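You operate a simulated robot arm through the tools that you are given. There is no shell and no other tool.

The job below is to be done with a simulated robot arm. You get a single attempt, and the scene is never put back.

TASK
Run the table at 40 Hz with the steel sensor in the black ring and the meter on.
Fine: afterwards switch the meter off and put the sensor back in the black cup.
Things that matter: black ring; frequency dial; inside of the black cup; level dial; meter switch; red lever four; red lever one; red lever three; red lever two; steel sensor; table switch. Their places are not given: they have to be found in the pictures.

The check looks at the end state, three seconds after you hand in, the way a careful person would. Anything else that was tipped, shoved, dropped, spilled or broken makes it a failure.

THE ROBOT
A 6-joint arm with a two-finger gripper, fixed in place. Base frame: the origin is at the foot of the arm, x ahead of it, y to its left, z up. Units: m, degrees, N and s.
With the tool pointing down near the work surface it reaches from about 0.36 to 0.86 m from the base axis. Its first joint turns from -166.0 to 166.0 degrees. Payload 2.45 kg.
The TCP is the grasp point between the finger pads, 0.02 m short of the fingertips. In the tool frame z runs along the fingers and y along their closing line. The gripper opens to 0.14 m. The gripper's body begins 0.168 m behind the TCP.
Orientation is told as [roll, pitch, yaw] about the base's x, y, z axes, in that order, counted from this pose: with the fingers straight down and closing along the base's y, the tool's x points along the base's -x, its y along +y and its z along -z.

THE INTERFACE
- The arm moves only by the tool servo_tool. Its argument "targets" is a list of rows, each a list of 3 entries, a list of its own where there are three numbers: the shift along the tool's x, y, z in m, then the turn, a rotation vector about the tool's x, y, z in degrees, then the opening, from 0 (shut) to 1 (fully open). In form: [[[dx, dy, dz], [rx, ry, rz], jaw], ...]. A call has 1 to 20 rows; each row is the pose to reach, as a shift and turn from the pose commanded when the call began, along the tool's axes at that moment. A row lasts 0.2 s, in which the tool goes at most 0.05 m and 8.6 degrees; a call with a longer step from one row to the next is refused whole, and so is a gripper value outside its range. A pose out of reach is approached as far as the arm can. The call stops where the force on the tool passes 90 N (or 10 N more than at its start, if that is more) or the arm is blocked; 0.2 s more then pass. The fingers move at their own pace (about 0.045 m/s each) and stop on an object; they squeeze with about 39 N. The grip force told is the motor's: it shows also when the fingers shut on nothing. Time passes only in rows, and 0.2 s behind the last, so rows that repeat a pose let the fingers close. It gives the time, the measured TCP pose, the force on the tool (base axes), the opening and the grip force at its end, in the units of the frame above (readings bear some noise), with the torque about the TCP (base axes, N m) and any sound that the robot's microphone picked up.
- Cameras (640 x 400 px; columns grow to the right, rows downward): "scene" is fixed at [0.3965, 0.6483, 1.6353]; the picture's right is [-1.00, 0.09, 0.00], its down [0.04, 0.38, -0.93] and it looks along [-0.09, -0.92, -0.38] (base axes); focal length 329 px, centre (320, 200). "wrist" rides on the gripper at [0.078, 0.011, -0.209] in the tool frame; the picture's right is [-0.14, 0.99, 0.00], its down [-0.92, -0.13, -0.37] and it looks along [-0.37, -0.05, 0.93] (tool axes); focal length 280 px, centre (320, 200).
- get_image(camera): a new picture of that camera. The clock stands still meanwhile.
- lift_body(by): slides the trunk up (or, below 0, down) by that many m; the arm rides with it, the base frame stays. It gives what a move gives, with no picture.
- measure_at(camera, pixels): for up to 12 pixels [column, row] of the newest picture of that camera ("zoom" is the newest enlarged one), the place [x, y, z] in the base frame of the surface seen there, good to about 0.002 m, but the place of the scene camera against the robot may be out by one fixed shift of up to 0.018 m in any direction. The clock stands still meanwhile.
- zoom(camera, box): a new picture of the part [left, top, right, bottom] of that camera's present view, enlarged. The clock stands still meanwhile.
- job_done(): hands the job in; it is judged then, once.

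Leave the gripper open and the arm clear of the work at the hand-in unless told otherwise.

The tools are called after ">>>" as a command line: name --argument value ..., lists and objects as JSON in quotes. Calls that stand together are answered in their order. servo_tool: Moves the arm, as the interface text tells. Its arguments: {"type":"object","properties":{"targets":{"type":"array","items":{"type":"array"}}},"required":["targets"]} The other tools are called the same way: lift_body (by) slides the trunk up or down; get_image (camera) takes a picture; measure_at (camera, pixels) gives the place of the surface under pixels of a picture; zoom (camera, box) takes an enlarged picture of a part of a camera's view; job_done () hands the job in.

At the start:

```text
time: 0.0
ee_pos: [0.1715, -0.4643, 1.3566]
tcp_rot: [0.0, 0.0, 0.1]
force: [0.7, 0.6, -1.1]
moment: [0.03, 0.0, 0.0]
grip_width: 0.1403
gripper_force: 0.1
trunk travel left (down, up): [-0.125, 0.105]
```

scene: 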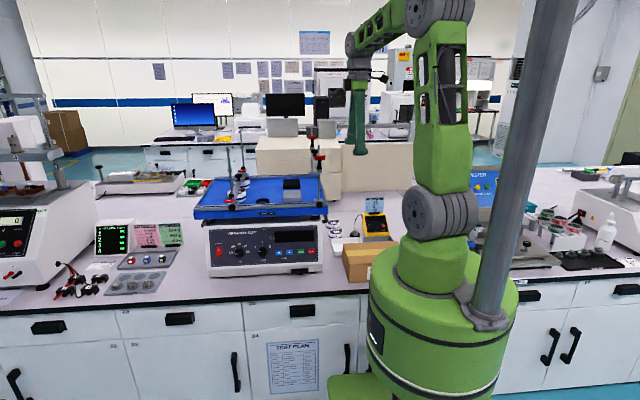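
wrist: 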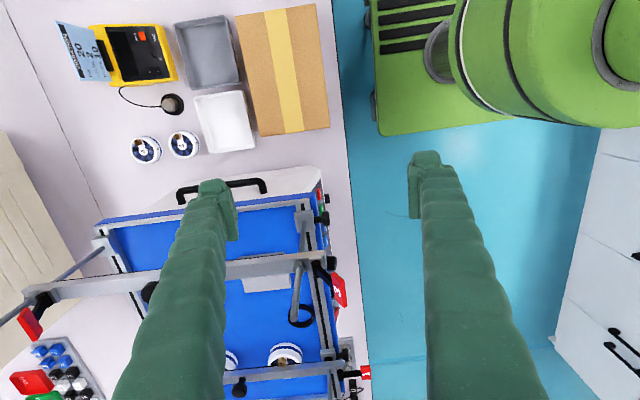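

I'll look closer at the shaker table, its panel and the meter area before moving anything.

>>> zoom --camera "scene" --box '[180, 120, 340, 220]'

>>> zoom --camera "scene" --box '[195, 205, 339, 295]'

>>> zoom --camera "scene" --box '[310, 180, 438, 260]'

>>> zoom --camera "scene" --box '[40, 200, 200, 300]'

>>> zoom --camera "wrist" --box '[0, 0, 360, 225]'

>>> zoom --camera "wrist" --box '[0, 160, 384, 400]'

>>> zoom --camera "scene" --box '[255, 320, 335, 400]'

```text
4.00 times, centred on (260, 170) of scene
```

zoom: 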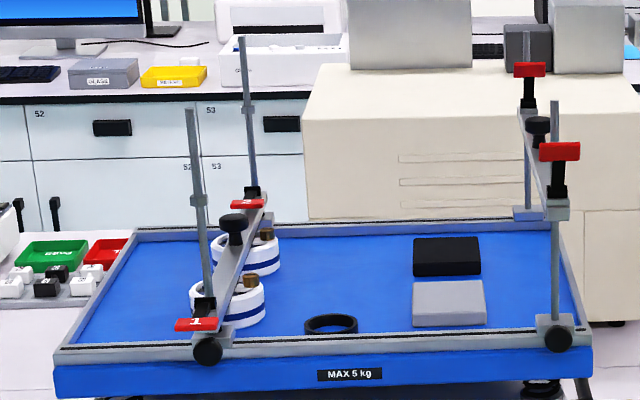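

```text
4.44 times, centred on (267, 250) of scene
```

zoom: 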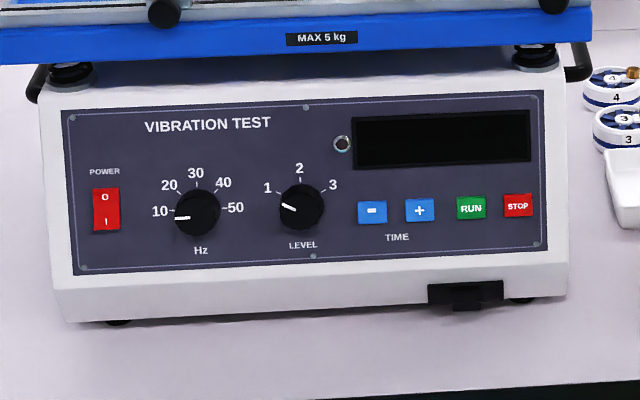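

```text
5.00 times, centred on (374, 220) of scene
```

zoom: 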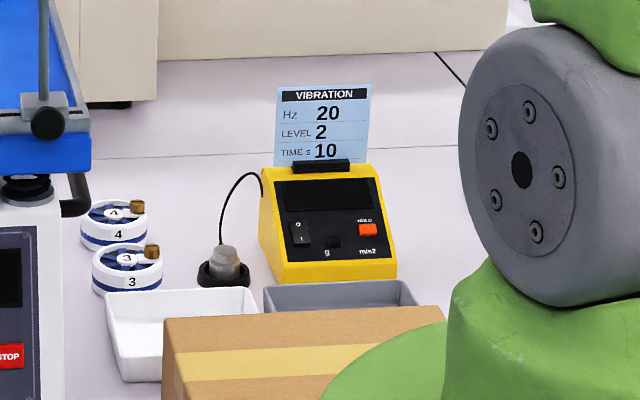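

```text
4.00 times, centred on (120, 250) of scene
```

zoom: 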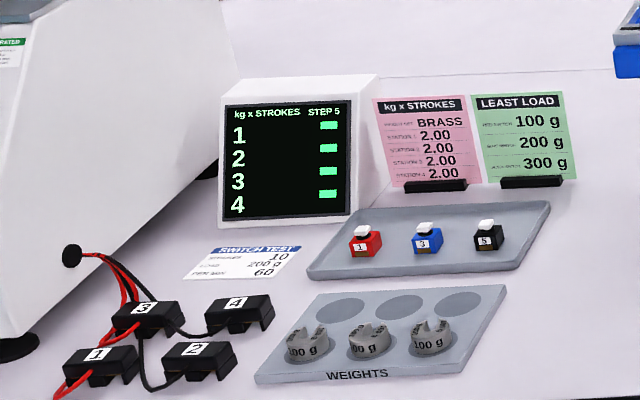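

```text
1.78 times, centred on (180, 112) of wrist
```

zoom: 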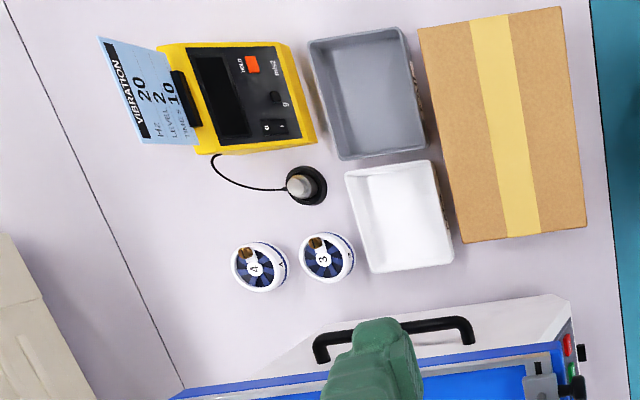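

```text
1.67 times, centred on (192, 280) of wrist
```

zoom: 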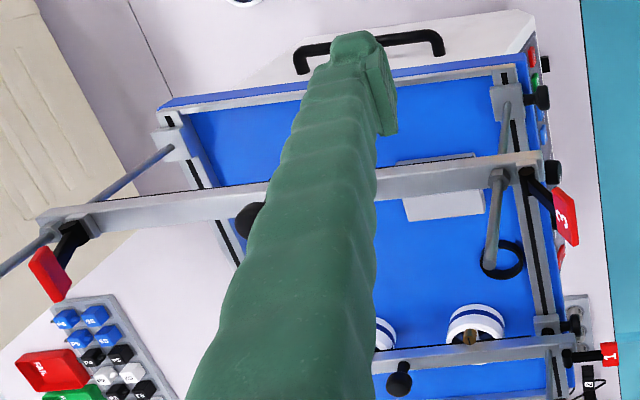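

```text
5.00 times, centred on (295, 360) of scene
```

zoom: 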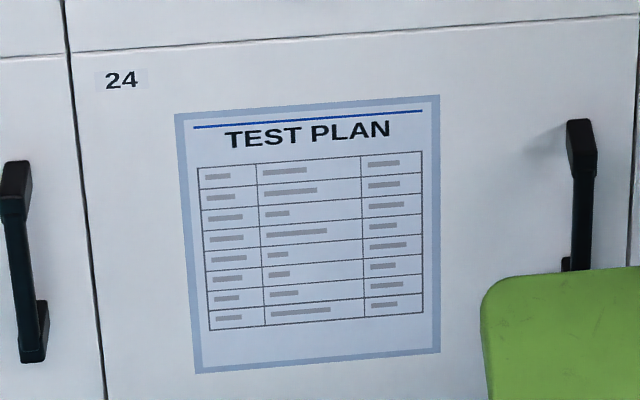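

The card at the meter reads 20 Hz / level 2, but the job says 40 Hz. The levers 1 and 2 seem to lie low and 3 and 4 seem to stand up. I measure the key places from the scene picture.

>>> measure_at --camera "scene" --pixels '[[239, 252], [263, 252], [219, 252], [263, 201], [354, 232], [354, 235], [370, 227], [229, 201], [241, 171], [320, 158], [312, 137], [352, 245]]'

>>> measure_at --camera "wrist" --pixels '[[170, 102], [166, 103], [178, 103], [145, 150], [184, 144], [303, 316], [338, 290], [30, 322], [365, 372], [153, 71], [220, 120], [300, 100]]'

>>> zoom --camera "scene" --box '[210, 235, 290, 270]'

>>> zoom --camera "scene" --box '[215, 165, 255, 215]'

>>> zoom --camera "scene" --box '[295, 125, 335, 175]'

>>> zoom --camera "scene" --box '[345, 220, 395, 245]'

```text
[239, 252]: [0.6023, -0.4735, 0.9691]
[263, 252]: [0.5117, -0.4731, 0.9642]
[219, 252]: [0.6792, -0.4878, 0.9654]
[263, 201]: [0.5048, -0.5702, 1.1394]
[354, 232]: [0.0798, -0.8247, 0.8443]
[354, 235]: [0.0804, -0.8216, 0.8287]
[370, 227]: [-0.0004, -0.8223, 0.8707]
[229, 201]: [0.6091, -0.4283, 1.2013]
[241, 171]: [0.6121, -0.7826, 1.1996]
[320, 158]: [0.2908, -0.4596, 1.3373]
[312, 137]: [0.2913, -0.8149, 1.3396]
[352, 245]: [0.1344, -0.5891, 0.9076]
```

```text
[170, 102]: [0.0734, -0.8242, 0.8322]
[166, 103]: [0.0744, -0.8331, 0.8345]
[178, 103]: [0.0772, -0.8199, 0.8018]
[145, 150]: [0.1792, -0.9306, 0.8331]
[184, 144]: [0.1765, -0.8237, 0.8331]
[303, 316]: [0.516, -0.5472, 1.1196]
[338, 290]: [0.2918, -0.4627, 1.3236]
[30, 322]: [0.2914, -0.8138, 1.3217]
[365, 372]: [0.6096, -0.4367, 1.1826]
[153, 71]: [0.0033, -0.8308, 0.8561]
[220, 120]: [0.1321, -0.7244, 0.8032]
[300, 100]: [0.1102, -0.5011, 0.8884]
```

```text
8.00 times, centred on (250, 252) of scene
```

zoom: 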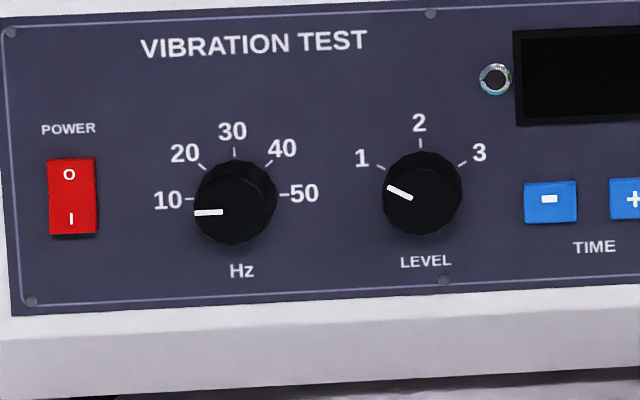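

```text
8.00 times, centred on (235, 190) of scene
```

zoom: 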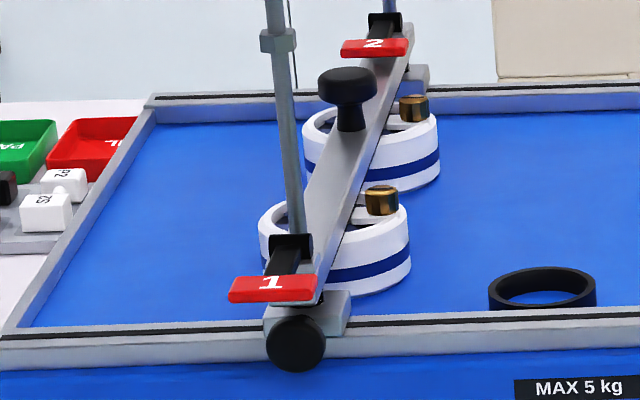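

```text
8.00 times, centred on (315, 150) of scene
```

zoom: 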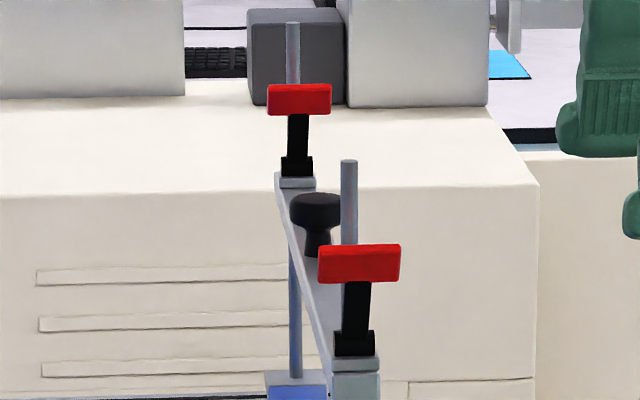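

```text
12.80 times, centred on (370, 232) of scene
```

zoom: 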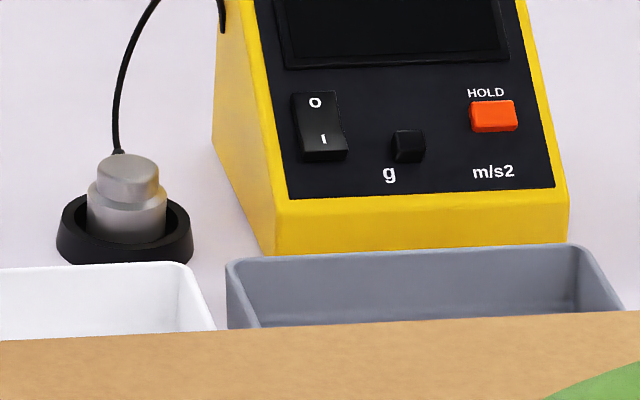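

Lever 1/2 heads lie flat (z about 1.20), lever 3/4 heads stand up (z about 1.34). The Hz pointer is on 10, the level pointer on 1. The arm now backs up and to the side so the wrist camera can see the bars and levers better.

>>> servo_tool --targets '[[[-0.02, 0.025, -0.02], [0, 0, 0], 1], [[-0.045, 0.055, -0.04], [0, 0, 0], 1], [[-0.07, 0.085, -0.055], [0, 0, 0], 1], [[-0.09, 0.115, -0.07], [0, 0, 0], 1], [[-0.11, 0.14, -0.08], [0, 0, 0], 1], [[-0.13, 0.16, -0.09], [0, 0, 0], 1], [[-0.13, 0.16, -0.09], [0, 0, 0], 1]]'

>>> get_image --camera "wrist"

>>> get_image --camera "scene"

```text
time: 1.6
ee_pos: [0.3009, -0.3046, 1.4469]
tcp_rot: [0.0, 0.0, 0.1]
force: [-0.1, 0.1, -0.9]
moment: [0.01, 0.01, -0.01]
grip_width: 0.14
gripper_force: 0.0
trunk travel left (down, up): [-0.125, 0.105]
```

```text
taken
```

wrist: 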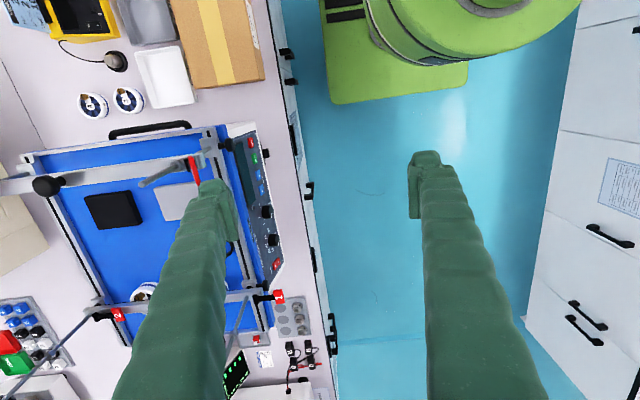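

```text
taken
```

scene: 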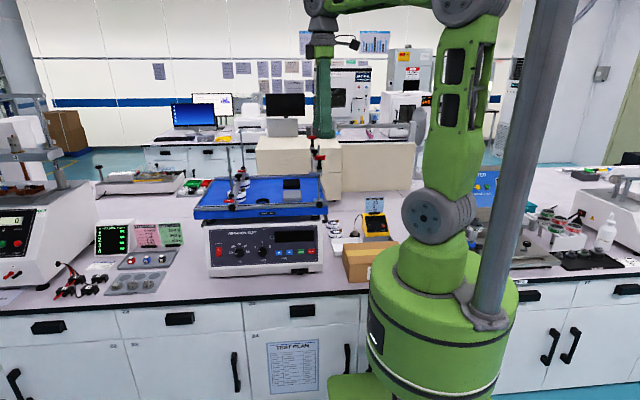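

The finger hides the bar. I'll tilt the tool 45° about its x so it looks toward the table between the fingers.

>>> servo_tool --targets '[[[0, 0, 0], [8, 0, 0], 1], [[0, 0, 0], [16, 0, 0], 1], [[0, 0, 0], [24, 0, 0], 1], [[0, 0, 0], [32, 0, 0], 1], [[0, 0, 0], [40, 0, 0], 1], [[0, 0, 0], [45, 0, 0], 1], [[0, 0, 0], [45, 0, 0], 1]]'

>>> get_image --camera "wrist"

```text
time: 3.2
ee_pos: [0.2965, -0.3029, 1.4494]
tcp_rot: [-45.2, -0.3, 0.0]
force: [-2.5, 0.1, 0.2]
moment: [-0.01, -0.21, 0.19]
grip_width: 0.1399
gripper_force: 0.0
trunk travel left (down, up): [-0.125, 0.105]
```

```text
taken
```

wrist: 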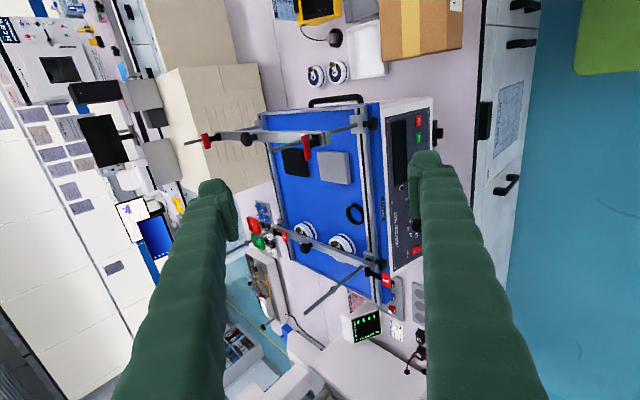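

Good view between the fingers. I zoom on the table and levers, and on the panel.

>>> zoom --camera "wrist" --box '[180, 90, 420, 240]'

>>> zoom --camera "wrist" --box '[260, 180, 420, 320]'

>>> zoom --camera "wrist" --box '[270, 100, 370, 170]'

>>> zoom --camera "wrist" --box '[260, 0, 480, 110]'

```text
2.67 times, centred on (300, 165) of wrist
```

zoom: 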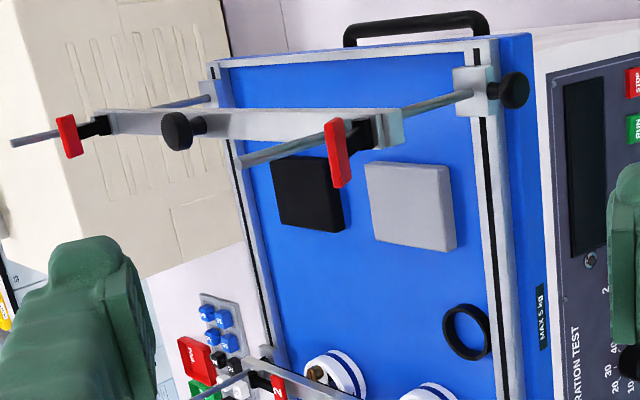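

```text
2.86 times, centred on (340, 250) of wrist
```

zoom: 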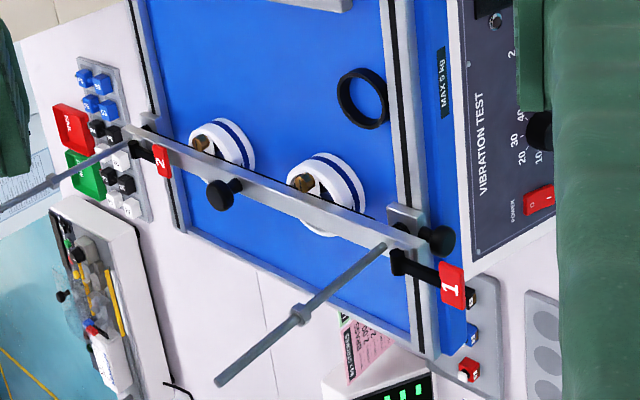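

```text
5.71 times, centred on (320, 135) of wrist
```

zoom: 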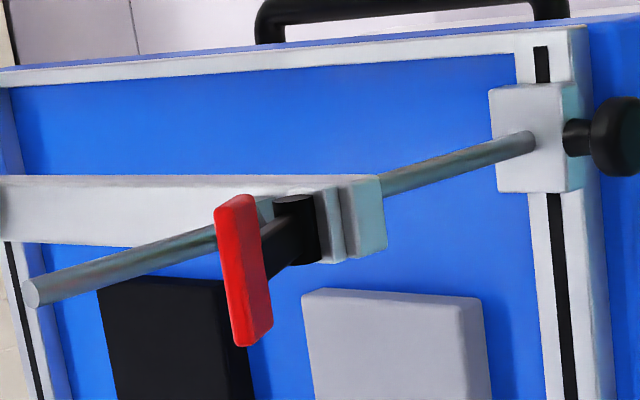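

```text
2.91 times, centred on (370, 55) of wrist
```

zoom: 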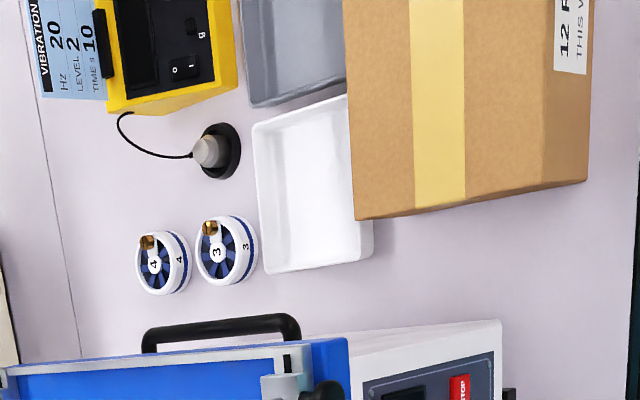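

Bar 1‑2 is down on pots 1 and 2 with its levers flat (clamped). Bar 3‑4 is parked high on its collars with nothing under it, so its levers being up looks like its normal resting state. Next I turn the tool straight down again while moving to x≈0.10, then head over the sensor for a close look.

>>> servo_tool --targets '[[[0.035, 0, 0], [-8, 0, 0], 1], [[0.07, 0, 0], [-16, 0, 0], 1], [[0.105, 0, 0], [-24, 0, 0], 1], [[0.14, 0, 0], [-32, 0, 0], 1], [[0.17, 0, 0], [-40, 0, 0], 1], [[0.2, 0, 0], [-45, 0, 0], 1], [[0.2, 0, 0], [-45, 0, 0], 1]]'

>>> servo_tool --targets '[[[0, -0.045, 0], [0, 0, 0], 1], [[0, -0.09, 0.0], [0, 0, 0], 1], [[0, -0.135, 0.0], [0, 0, 0], 1], [[0, -0.18, 0.02], [0, 0, 0], 1], [[0, -0.22, 0.04], [0, 0, 0], 1], [[0, -0.26, 0.06], [0, 0, 0], 1], [[0, -0.3, 0.08], [0, 0, 0], 1], [[0, -0.34, 0.1], [0, 0, 0], 1], [[0, -0.38, 0.12], [0, 0, 0], 1], [[0, -0.42, 0.14], [0, 0, 0], 1], [[0, -0.45, 0.17], [0, 0, 0], 1], [[0, -0.46, 0.21], [0, 0, 0], 1], [[0, -0.46, 0.25], [0, 0, 0], 1], [[0, -0.46, 0.25], [0, 0, 0], 1]]'

>>> get_image --camera "wrist"

>>> get_image --camera "scene"

```text
time: 4.0
ee_pos: [0.2816, -0.2498, 1.4477]
tcp_rot: [-23.1, -0.4, 16.7]
force: [0.0, -0.1, -0.3]
moment: [-0.01, 0.0, -0.01]
grip_width: 0.1399
gripper_force: 0.1
trunk travel left (down, up): [-0.125, 0.105]
stopped in row 4: the arm was blocked; the commanded pose is now the measured one
```

```text
time: 4.7
ee_pos: [0.3262, -0.2609, 1.5162]
tcp_rot: [-28.4, -3.1, 26.9]
force: [-0.5, 0.4, -0.6]
moment: [0.02, -0.05, -0.03]
grip_width: 0.14
gripper_force: 0.0
trunk travel left (down, up): [-0.125, 0.105]
stopped in row 3: the arm was blocked; the commanded pose is now the measured one
```

```text
taken
```

wrist: 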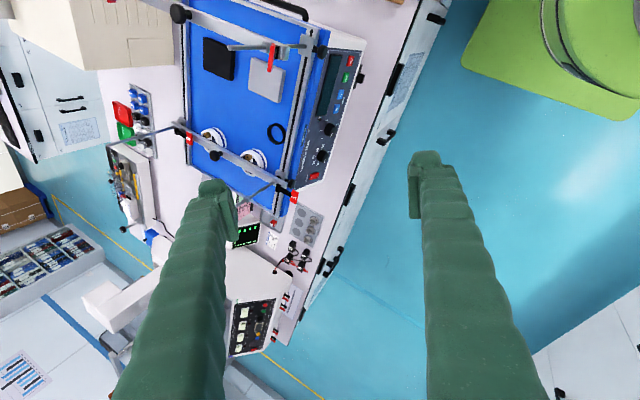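

```text
taken
```

scene: 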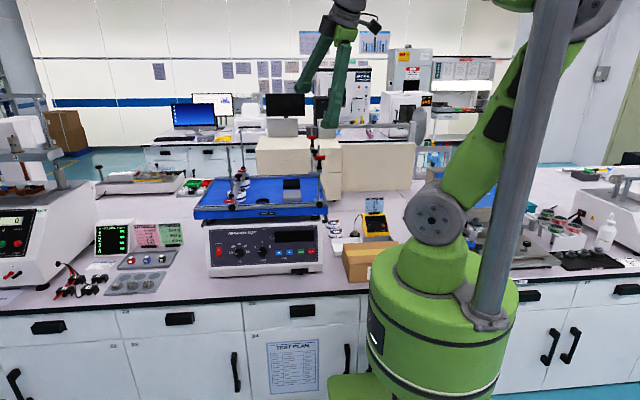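

The arm folded up too close to its own base and stopped (no contact force). From the measured pose I move outward to about (0.30, −0.42, 1.50) first and then turn the tool straight down.

>>> servo_tool --targets '[[[0.02, -0.023, 0.015], [0, 0, 0], 1], [[0.04, -0.046, 0.03], [0, 0, 0], 1], [[0.06, -0.068, 0.044], [0, 0, 0], 1], [[0.08, -0.09, 0.058], [0, 0, 0], 1], [[0.096, -0.1095, 0.0706], [0, 0, 0], 1], [[0.096, -0.1095, 0.0706], [-5.3, 1.9, 5.1], 1], [[0.096, -0.1095, 0.0706], [-10.7, 3.8, 10.3], 1], [[0.096, -0.1095, 0.0706], [-16, 5.7, 15.4], 1], [[0.096, -0.1095, 0.0706], [-21.4, 7.6, 20.6], 1], [[0.096, -0.1095, 0.0706], [-26.7, 9.5, 25.7], 1], [[0.096, -0.1095, 0.0706], [-26.7, 9.5, 25.7], 1]]'

```text
time: 5.2
ee_pos: [0.3615, -0.2483, 1.5249]
tcp_rot: [-30.6, -3.8, 38.6]
force: [0.3, 0.3, -1.0]
moment: [-0.01, 0.08, 0.01]
grip_width: 0.1403
gripper_force: 0.1
trunk travel left (down, up): [-0.125, 0.105]
stopped in row 2: the arm was blocked; the commanded pose is now the measured one
```

Still blocked, with the arm swinging at the first joint. I look at the arm's posture before the next move.

>>> get_image --camera "scene"

>>> zoom --camera "scene" --box '[280, 0, 640, 225]'

>>> get_image --camera "wrist"

```text
taken
```

scene: 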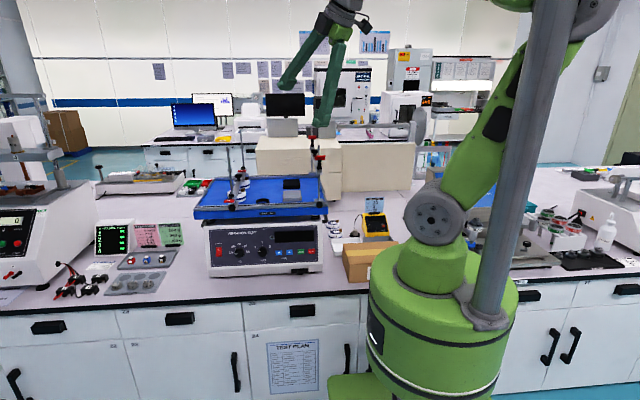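

```text
1.78 times, centred on (460, 112) of scene
```

zoom: 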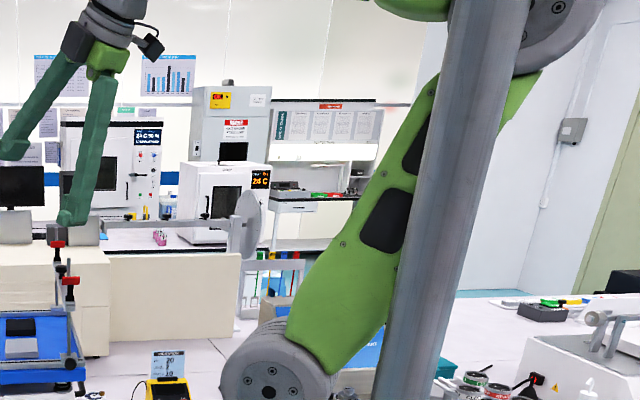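

```text
taken
```

wrist: 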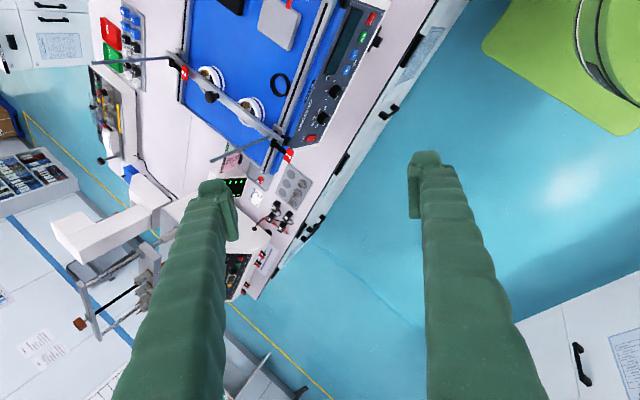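

The elbow, pushed far back, seems to be resting against the grey column. I measure the column and the elbow.

>>> measure_at --camera "scene" --pixels '[[488, 300], [505, 220], [530, 100], [550, 20], [590, 20], [520, 60], [480, 160], [435, 215], [460, 150], [345, 5], [415, 130], [320, 160]]'

```text
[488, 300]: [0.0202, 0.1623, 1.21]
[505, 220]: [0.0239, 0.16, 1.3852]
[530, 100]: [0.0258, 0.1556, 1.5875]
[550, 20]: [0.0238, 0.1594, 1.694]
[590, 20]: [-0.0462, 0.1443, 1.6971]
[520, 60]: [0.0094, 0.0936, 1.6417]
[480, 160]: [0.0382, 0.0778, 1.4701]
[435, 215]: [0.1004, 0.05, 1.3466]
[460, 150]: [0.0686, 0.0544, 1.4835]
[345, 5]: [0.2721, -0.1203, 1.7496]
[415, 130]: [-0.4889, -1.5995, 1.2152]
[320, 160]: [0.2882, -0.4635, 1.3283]
```

The column stands at about (0.02, 0.13) and the elbow rests against its far side. Extending the tool outward along its present direction will draw the elbow forward, away from the column; then I can swing round.

>>> servo_tool --targets '[[[-0.0076, -0.022, 0.021], [0, 0, 0], 1], [[-0.0153, -0.044, 0.042], [0, 0, 0], 1], [[-0.023, -0.066, 0.063], [0, 0, 0], 1], [[-0.0306, -0.0879, 0.0834], [0, 0, 0], 1], [[-0.0306, -0.0879, 0.0834], [0, 0, 0], 1]]'

>>> get_image --camera "scene"

```text
time: 6.6
ee_pos: [0.4464, -0.3114, 1.5439]
tcp_rot: [-35.5, -5.0, 38.8]
force: [-0.7, -0.6, 0.0]
moment: [0.09, 0.05, 0.01]
grip_width: 0.1399
gripper_force: 0.1
trunk travel left (down, up): [-0.125, 0.105]
stopped in row 5: the arm was blocked; the commanded pose is now the measured one
```

```text
taken
```

scene: 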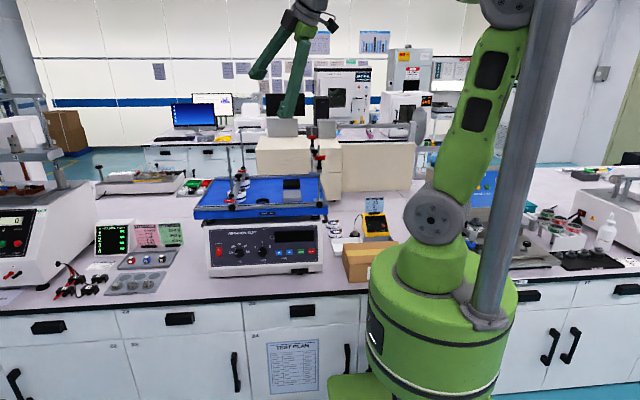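

The elbow is free now. I continue outward/down to about (0.46, −0.36, 1.48), then bring the tool upright.

>>> servo_tool --targets '[[[0.008, 0, 0.026], [0, 0, 0], 1], [[0.017, 0, 0.052], [0, 0, 0], 1], [[0.0253, -0.0017, 0.0774], [0, 0, 0], 1], [[0.0253, -0.0017, 0.0774], [-7.1, 1, -0.3], 1], [[0.0253, -0.0017, 0.0774], [-14.2, 1.9, -0.6], 1], [[0.0253, -0.0017, 0.0774], [-21.3, 2.9, -1], 1], [[0.0253, -0.0017, 0.0774], [-28.4, 3.8, -1.3], 1], [[0.0253, -0.0017, 0.0774], [-35.5, 4.8, -1.6], 1], [[0.0253, -0.0017, 0.0774], [-35.5, 4.8, -1.6], 1]]'

```text
time: 7.7
ee_pos: [0.4604, -0.3009, 1.5624]
tcp_rot: [-36.4, -5.4, 44.4]
force: [-0.4, 0.5, 1.1]
moment: [0.03, 0.03, 0.02]
grip_width: 0.1403
gripper_force: 0.1
trunk travel left (down, up): [-0.125, 0.105]
stopped in row 5: the arm was blocked; the commanded pose is now the measured one
```

It's still being blocked. I measure where the elbow and upper arm are now relative to the column.

>>> get_image --camera "scene"

>>> zoom --camera "scene" --box '[240, 0, 640, 250]'

>>> get_image --camera "wrist"

>>> measure_at --camera "scene" --pixels '[[505, 10], [520, 25], [490, 70], [500, 90], [505, 60], [545, 60], [530, 60], [548, 40], [430, 215], [450, 225], [310, 5], [330, 20]]'

```text
taken
```

scene: 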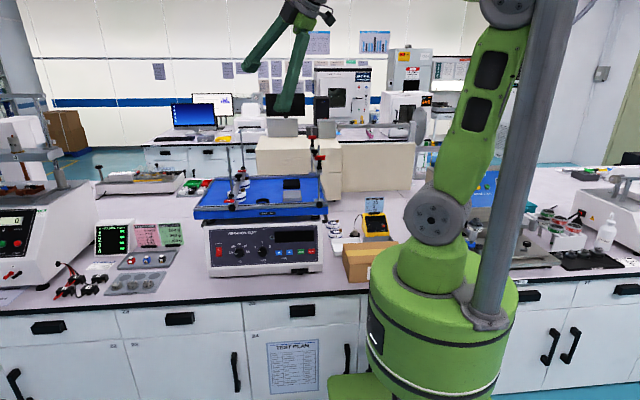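

```text
1.60 times, centred on (440, 125) of scene
```

zoom: 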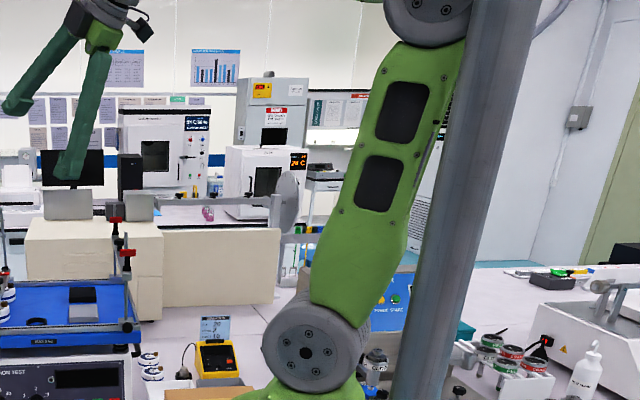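

```text
taken
```

wrist: 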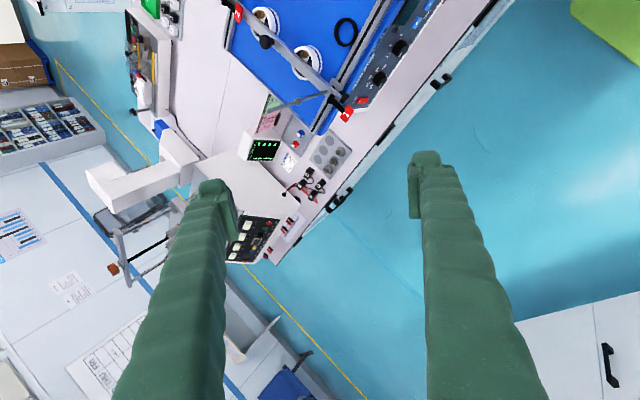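

```text
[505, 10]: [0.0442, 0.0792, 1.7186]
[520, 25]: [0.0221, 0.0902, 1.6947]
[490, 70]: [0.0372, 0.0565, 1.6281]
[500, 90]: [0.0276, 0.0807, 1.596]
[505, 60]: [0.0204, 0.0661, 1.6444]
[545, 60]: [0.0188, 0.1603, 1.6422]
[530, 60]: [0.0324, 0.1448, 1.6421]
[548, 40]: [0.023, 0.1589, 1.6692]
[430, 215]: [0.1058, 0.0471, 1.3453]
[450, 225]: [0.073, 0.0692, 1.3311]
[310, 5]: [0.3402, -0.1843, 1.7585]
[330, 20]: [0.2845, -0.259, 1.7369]
```

Let me wait two rows in place to see whether the arm is pressed on something (it would drift).

>>> servo_tool --targets '[[[0, 0, 0], [0, 0, 0], 1], [[0, 0, 0], [0, 0, 0], 1], [[0, 0, 0], [0, 0, 0], 1]]'

```text
time: 8.5
ee_pos: [0.4588, -0.3008, 1.5665]
tcp_rot: [-36.9, -5.4, 44.3]
force: [-0.1, -1.1, -0.5]
moment: [-0.01, 0.0, 0.0]
grip_width: 0.14
gripper_force: 0.1
trunk travel left (down, up): [-0.125, 0.105]
```

No drift, no force. I try a small pure first‑joint turn of −6° (towards the table) to see whether that direction is free.

>>> servo_tool --targets '[[[0.0282, -0.0053, 0.0007], [0.28, 1.8, 2.39], 1], [[0.0564, -0.0107, 0.0014], [0.56, 3.59, 4.78], 1], [[0.0564, -0.0107, 0.0014], [0.56, 3.59, 4.78], 1]]'

>>> get_image --camera "scene"

```text
time: 9.5
ee_pos: [0.4613, -0.3002, 1.5696]
tcp_rot: [-37.2, -5.5, 45.2]
force: [-0.3, 0.3, -0.1]
moment: [-0.04, 0.0, 0.0]
grip_width: 0.14
gripper_force: 0.1
trunk travel left (down, up): [-0.125, 0.105]
stopped in row 3: the arm was blocked; the commanded pose is now the measured one
```

```text
taken
```

scene: 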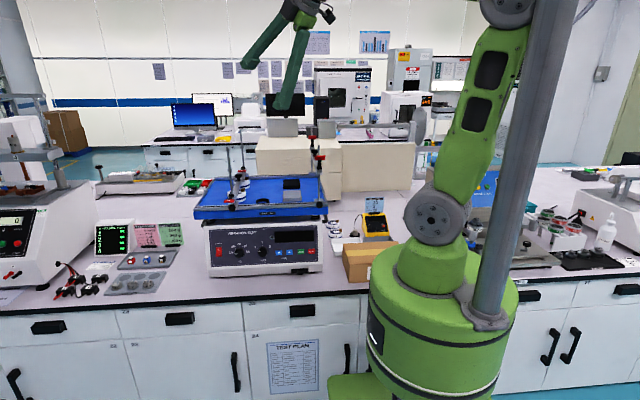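

The column touches the outer side of the leaned-back upper arm, so clockwise turning is blocked. I back off counter‑clockwise by 8° first, to release that contact.

>>> servo_tool --targets '[[[-0.0368, 0.0104, -0.0035], [-0.38, -2.4, -3.17], 1], [[-0.0736, 0.0208, -0.007], [-0.77, -4.81, -6.34], 1], [[-0.0736, 0.0208, -0.007], [-0.77, -4.81, -6.34], 1]]'

```text
time: 10.3
ee_pos: [0.4983, -0.2335, 1.5702]
tcp_rot: [-37.4, -5.4, 53.0]
force: [-0.2, -0.5, -0.4]
moment: [0.03, 0.03, 0.02]
grip_width: 0.1401
gripper_force: 0.0
trunk travel left (down, up): [-0.125, 0.105]
```

Free and tracking exactly. Now extend outward and down (elbow forward), then bring the tool upright.

>>> servo_tool --targets '[[[0.0028, -0.0017, 0.039], [0, 0, 0], 1], [[0.0055, -0.0034, 0.078], [0, 0, 0], 1], [[0.0083, -0.0052, 0.117], [0, 0, 0], 1], [[0.011, -0.0069, 0.156], [0, 0, 0], 1], [[0.0138, -0.0086, 0.1945], [0, 0, 0], 1], [[0.0138, -0.0086, 0.1945], [-7.5, 1, -0.4], 1], [[0.0138, -0.0086, 0.1945], [-15, 2.1, -0.7], 1], [[0.0138, -0.0086, 0.1945], [-22.5, 3.1, -1.1], 1], [[0.0138, -0.0086, 0.1945], [-30, 4.2, -1.4], 1], [[0.0138, -0.0086, 0.1945], [-37.4, 5.2, -1.8], 1], [[0.0138, -0.0086, 0.1945], [-37.4, 5.2, -1.8], 1]]'

>>> get_image --camera "scene"

>>> get_image --camera "wrist"

```text
time: 11.2
ee_pos: [0.5321, -0.2627, 1.5653]
tcp_rot: [-47.0, -6.4, 54.1]
force: [-0.9, -0.6, 0.1]
moment: [-0.02, -0.04, 0.0]
grip_width: 0.1399
gripper_force: 0.0
trunk travel left (down, up): [-0.125, 0.105]
stopped in row 4: the arm was blocked; the commanded pose is now the measured one
```

```text
taken
```

scene: 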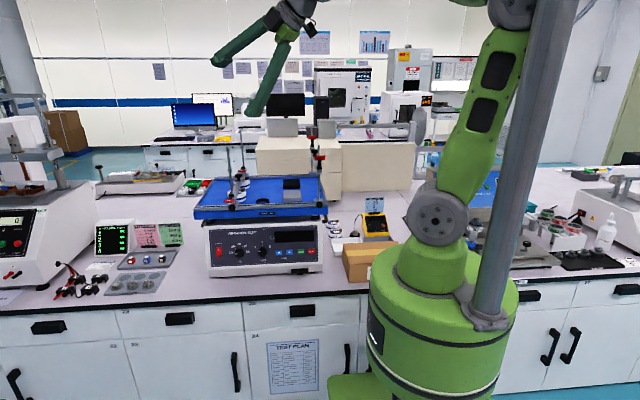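

```text
taken
```

wrist: 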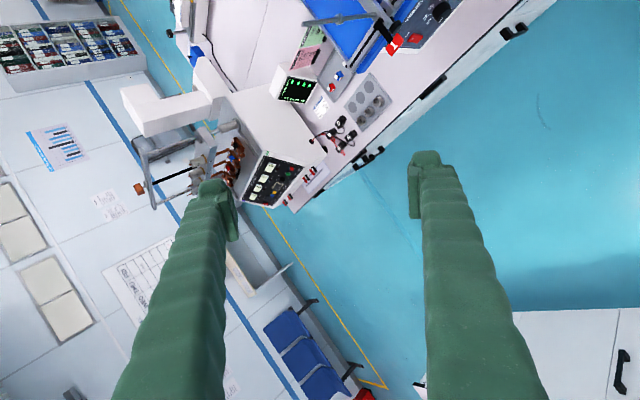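

Radial motion worked but lowering did not: the shoulder seems to be held back. I zoom in at the elbow/column contact.

>>> zoom --camera "scene" --box '[448, 0, 608, 100]'

>>> measure_at --camera "zoom" --pixels '[[180, 40], [250, 30], [290, 60], [320, 90], [300, 140], [290, 200], [200, 20], [350, 60], [400, 60], [440, 60], [470, 60], [335, 200]]'

>>> measure_at --camera "scene" --pixels '[[415, 205], [437, 218], [458, 225], [470, 215], [437, 195], [437, 240], [500, 218], [516, 218], [484, 300], [500, 150], [480, 150], [450, 180]]'

```text
4.00 times, centred on (528, 50) of scene
```

zoom: 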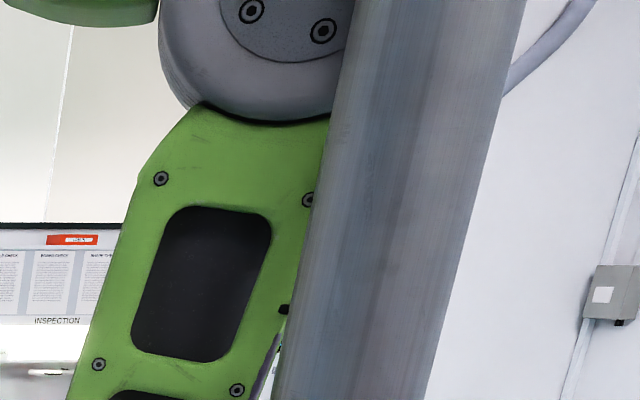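

```text
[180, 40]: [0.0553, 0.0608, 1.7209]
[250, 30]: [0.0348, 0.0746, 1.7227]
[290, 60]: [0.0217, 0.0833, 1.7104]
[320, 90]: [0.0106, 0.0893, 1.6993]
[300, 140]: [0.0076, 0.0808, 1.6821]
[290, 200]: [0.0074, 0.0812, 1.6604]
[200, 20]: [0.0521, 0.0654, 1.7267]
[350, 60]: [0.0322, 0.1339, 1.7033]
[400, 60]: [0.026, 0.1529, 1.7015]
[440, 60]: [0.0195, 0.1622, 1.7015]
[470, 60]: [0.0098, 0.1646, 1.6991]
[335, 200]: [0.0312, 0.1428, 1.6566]
```

```text
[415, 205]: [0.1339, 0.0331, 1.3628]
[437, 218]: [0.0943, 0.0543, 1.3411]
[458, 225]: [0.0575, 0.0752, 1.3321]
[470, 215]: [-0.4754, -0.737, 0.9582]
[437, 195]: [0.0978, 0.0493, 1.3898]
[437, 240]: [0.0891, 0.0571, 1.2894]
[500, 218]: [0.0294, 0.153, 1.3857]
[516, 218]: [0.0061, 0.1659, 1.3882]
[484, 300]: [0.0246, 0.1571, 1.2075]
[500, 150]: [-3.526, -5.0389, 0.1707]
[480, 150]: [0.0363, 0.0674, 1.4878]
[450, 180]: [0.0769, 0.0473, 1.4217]
```

The elbow cap sits only millimetres inside the column line. I turn a further 12° counter‑clockwise to gain clearance (free air there), before leaning the arm forward.

>>> servo_tool --targets '[[[-0.0396, 0.0108, -0.0051], [-0.45, -2.91, -2.71], 1], [[-0.0792, 0.0217, -0.0103], [-0.89, -5.81, -5.42], 1], [[-0.1188, 0.0325, -0.0154], [-1.34, -8.72, -8.13], 1], [[-0.1188, 0.0325, -0.0154], [-1.34, -8.72, -8.13], 1]]'

>>> get_image --camera "scene"

```text
time: 12.2
ee_pos: [0.5748, -0.1533, 1.5696]
tcp_rot: [-47.3, -6.5, 65.8]
force: [0.8, 0.2, -0.4]
moment: [0.0, -0.01, 0.01]
grip_width: 0.14
gripper_force: 0.2
trunk travel left (down, up): [-0.125, 0.105]
```

```text
taken
```

scene: 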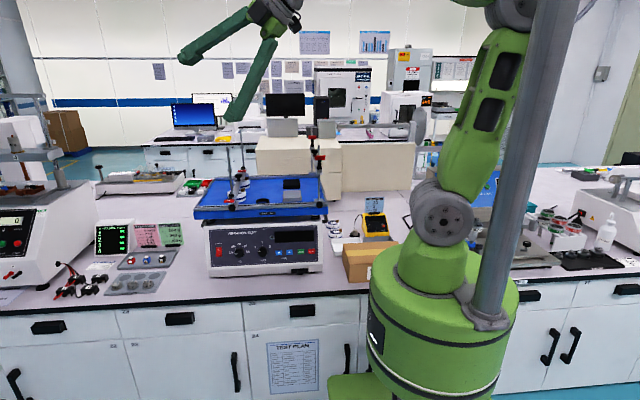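

Free. Now a small pure lean-forward of the shoulder (6°).

>>> servo_tool --targets '[[[0.0027, 0.0141, 0.0273], [-2.97, 0.37, 0.09], 1], [[0.0053, 0.0282, 0.0546], [-5.95, 0.75, 0.18], 1], [[0.0053, 0.0282, 0.0546], [-5.95, 0.75, 0.18], 1]]'

>>> get_image --camera "scene"

```text
time: 13.0
ee_pos: [0.5958, -0.16, 1.5116]
tcp_rot: [-41.3, -6.2, 65.0]
force: [-0.4, -0.1, 1.3]
moment: [0.0, -0.01, 0.02]
grip_width: 0.1401
gripper_force: 0.0
trunk travel left (down, up): [-0.125, 0.105]
```

```text
taken
```

scene: 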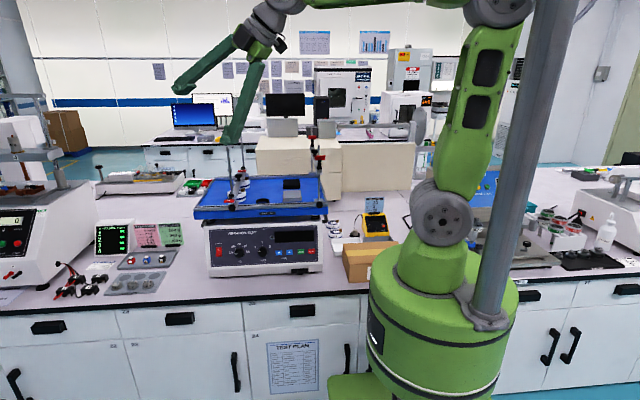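

That tracked exactly; the lean is free at this angle. I continue leaning forward 18°.

>>> servo_tool --targets '[[[0.0035, 0.0202, 0.0307], [-3.57, 0.46, 0.11], 1], [[0.0071, 0.0404, 0.0614], [-7.14, 0.92, 0.22], 1], [[0.0106, 0.0606, 0.092], [-10.7, 1.39, 0.33], 1], [[0.0142, 0.0808, 0.1227], [-14.27, 1.85, 0.44], 1], [[0.0177, 0.101, 0.1534], [-17.84, 2.31, 0.55], 1], [[0.0177, 0.101, 0.1534], [-17.84, 2.31, 0.55], 1]]'

>>> get_image --camera "scene"

>>> get_image --camera "wrist"

```text
time: 14.4
ee_pos: [0.6173, -0.1678, 1.3289]
tcp_rot: [-23.2, -4.5, 63.2]
force: [0.3, -0.5, 1.0]
moment: [0.05, 0.0, -0.02]
grip_width: 0.1399
gripper_force: 0.0
trunk travel left (down, up): [-0.125, 0.105]
```

```text
taken
```

scene: 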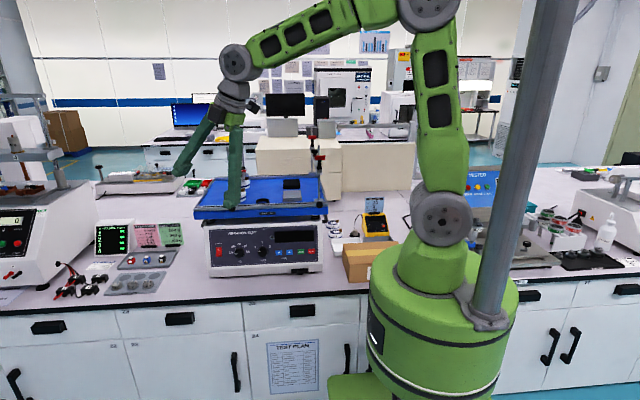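

```text
taken
```

wrist: 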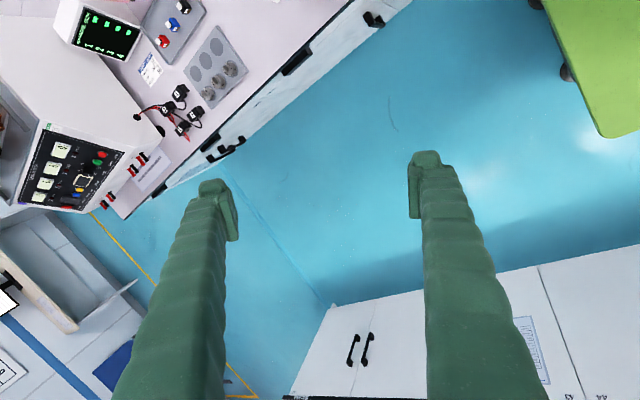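

The arm is in a healthy posture again (elbow forward). I must keep the tool well out from the base from now on. The panel is close, so I'll set the frequency first. I measure panel, platform edge and knobs in the scene picture.

>>> measure_at --camera "scene" --pixels '[[214, 228], [214, 264], [318, 260], [318, 226], [300, 266], [268, 265], [240, 215], [300, 212], [231, 208], [240, 298], [225, 273], [319, 205]]'

>>> zoom --camera "scene" --box '[200, 180, 330, 280]'

```text
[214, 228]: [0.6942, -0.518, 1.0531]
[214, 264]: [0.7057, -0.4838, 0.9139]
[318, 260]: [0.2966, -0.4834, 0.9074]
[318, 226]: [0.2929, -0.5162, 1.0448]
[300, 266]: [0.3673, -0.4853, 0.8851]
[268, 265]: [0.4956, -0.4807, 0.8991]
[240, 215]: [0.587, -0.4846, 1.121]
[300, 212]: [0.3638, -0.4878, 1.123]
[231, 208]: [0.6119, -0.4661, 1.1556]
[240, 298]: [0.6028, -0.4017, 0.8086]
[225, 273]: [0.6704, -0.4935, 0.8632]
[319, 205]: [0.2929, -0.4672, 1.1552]
```

```text
4.00 times, centred on (265, 230) of scene
```

zoom: 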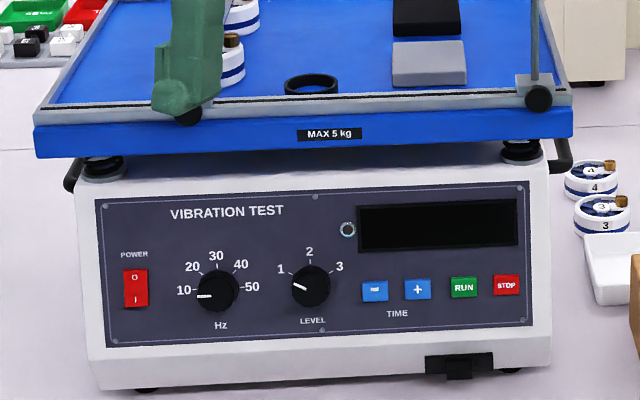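

Panel plane: top edge (y −0.517, z 1.05), bottom edge (y −0.484, z 0.91), so it leans back about 13.7°. The arm goes to a viewing pose in front of the panel, tool normal to it: TCP (0.58, −0.36, 1.02), opening half.

>>> servo_tool --targets '[[[0.0212, 0.0066, 0.0291], [5, 5.3, 3.9], 0.5], [[0.0424, 0.0133, 0.0581], [10, 10.5, 7.8], 0.5], [[0.0635, 0.0199, 0.0872], [15, 15.8, 11.7], 0.5], [[0.0847, 0.0265, 0.1162], [20, 21.1, 15.6], 0.5], [[0.1059, 0.0332, 0.1453], [25, 26.4, 19.6], 0.5], [[0.1271, 0.0398, 0.1744], [29.9, 31.6, 23.5], 0.5], [[0.1483, 0.0464, 0.2034], [34.9, 36.9, 27.4], 0.5], [[0.1694, 0.053, 0.2325], [39.9, 42.2, 31.3], 0.5], [[0.1906, 0.0597, 0.2615], [44.9, 47.4, 35.2], 0.5], [[0.2118, 0.0663, 0.2906], [49.9, 52.7, 39.1], 0.5], [[0.2118, 0.0663, 0.2906], [49.9, 52.7, 39.1], 0.5]]'

>>> get_image --camera "wrist"

>>> get_image --camera "scene"

```text
time: 16.8
ee_pos: [0.5825, -0.3619, 1.0185]
tcp_rot: [-76.4, 0.0, 0.1]
force: [0.1, -0.9, -0.1]
moment: [-0.02, 0.02, 0.01]
grip_width: 0.0698
gripper_force: 0.1
trunk travel left (down, up): [-0.125, 0.105]
```

```text
taken
```

wrist: 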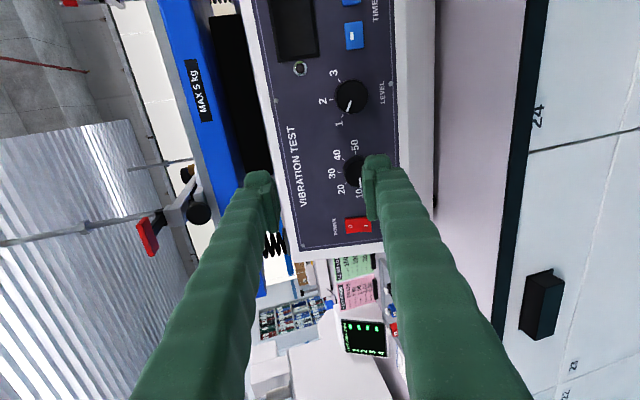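

```text
taken
```

scene: 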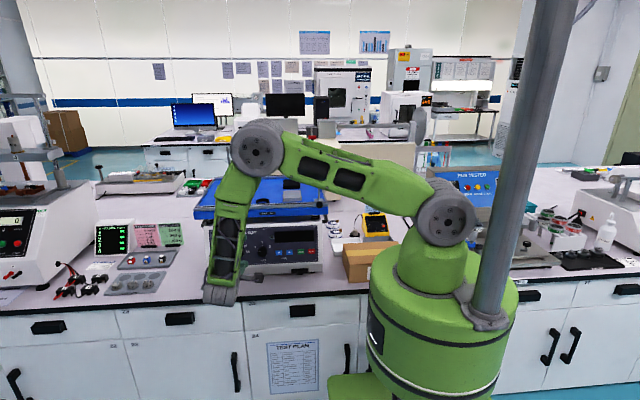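

The wrist sees the panel: level knob at (350, 97), Hz knob at (353, 172), power rocker at (358, 226). I measure them in this camera.

>>> zoom --camera "wrist" --box '[280, 50, 440, 250]'

>>> measure_at --camera "wrist" --pixels '[[350, 97], [340, 97], [362, 97], [350, 108], [350, 86], [350, 172], [345, 172], [354, 162], [358, 226], [352, 227], [366, 226], [330, 210]]'

```text
2.00 times, centred on (360, 150) of wrist
```

zoom: 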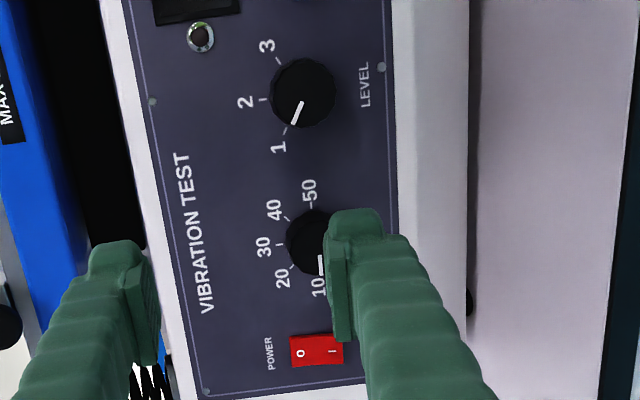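

```text
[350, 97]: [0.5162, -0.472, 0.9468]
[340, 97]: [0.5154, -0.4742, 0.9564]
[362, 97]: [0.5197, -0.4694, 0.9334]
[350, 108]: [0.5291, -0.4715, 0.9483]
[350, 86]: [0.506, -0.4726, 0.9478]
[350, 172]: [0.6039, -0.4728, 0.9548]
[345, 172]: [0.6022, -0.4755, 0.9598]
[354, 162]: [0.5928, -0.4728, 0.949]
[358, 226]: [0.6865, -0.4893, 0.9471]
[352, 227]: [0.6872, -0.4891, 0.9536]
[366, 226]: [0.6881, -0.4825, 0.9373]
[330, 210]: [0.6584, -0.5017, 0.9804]
```

From the wrist view the Hz knob front is centred near (0.6065, −0.4715, 0.946), radius ~0.018, standing ~0.021 proud. The scene camera is offset by roughly (−0.005, −0.002, +0.018). I go to 6 cm in front of the knob and pre‑turn the gripper −67.5°, so that the +135° knob turn is symmetrical.

>>> servo_tool --targets '[[[-0.003, 0.0056, 0.008], [0, 0, -8.4], 0.5], [[-0.006, 0.0111, 0.0159], [0, 0, -16.8], 0.5], [[-0.009, 0.0167, 0.0239], [0, 0, -25.2], 0.5], [[-0.012, 0.0223, 0.0318], [0, 0, -33.7], 0.5], [[-0.015, 0.0278, 0.0398], [0, 0, -42.1], 0.5], [[-0.018, 0.0334, 0.0477], [0, 0, -50.6], 0.5], [[-0.021, 0.0389, 0.0557], [0, 0, -59], 0.5], [[-0.024, 0.0445, 0.0636], [0, 0, -67.5], 0.5], [[-0.024, 0.0445, 0.0636], [0, 0, -67.5], 0.5]]'

>>> get_image --camera "wrist"

```text
time: 18.8
ee_pos: [0.6062, -0.4123, 0.9589]
tcp_rot: [-57.3, 64.1, 30.0]
force: [0.3, -0.4, 0.2]
moment: [0.02, 0.02, 0.0]
grip_width: 0.0701
gripper_force: 0.1
trunk travel left (down, up): [-0.125, 0.105]
```

```text
taken
```

wrist: 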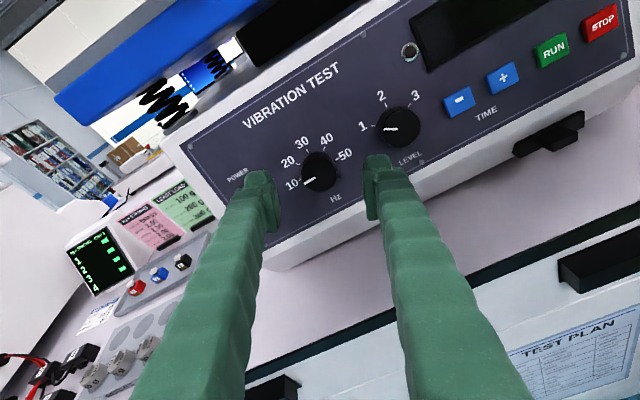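

The Hz knob sits at (320, 172), centred between the fingers. I verify its place from this closer view.

>>> zoom --camera "wrist" --box '[260, 120, 420, 220]'

>>> measure_at --camera "wrist" --pixels '[[320, 170], [320, 156], [320, 184], [308, 170], [332, 170], [340, 200], [401, 126], [340, 140]]'

```text
4.00 times, centred on (340, 170) of wrist
```

zoom: 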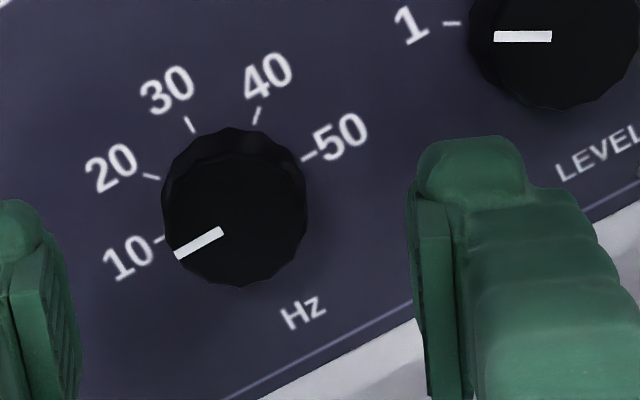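

```text
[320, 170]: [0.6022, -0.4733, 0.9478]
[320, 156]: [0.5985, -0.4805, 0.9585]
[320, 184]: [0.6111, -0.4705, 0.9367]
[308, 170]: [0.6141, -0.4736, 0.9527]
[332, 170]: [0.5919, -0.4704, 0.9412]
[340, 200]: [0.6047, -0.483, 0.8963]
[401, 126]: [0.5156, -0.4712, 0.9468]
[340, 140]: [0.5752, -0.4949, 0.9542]
```

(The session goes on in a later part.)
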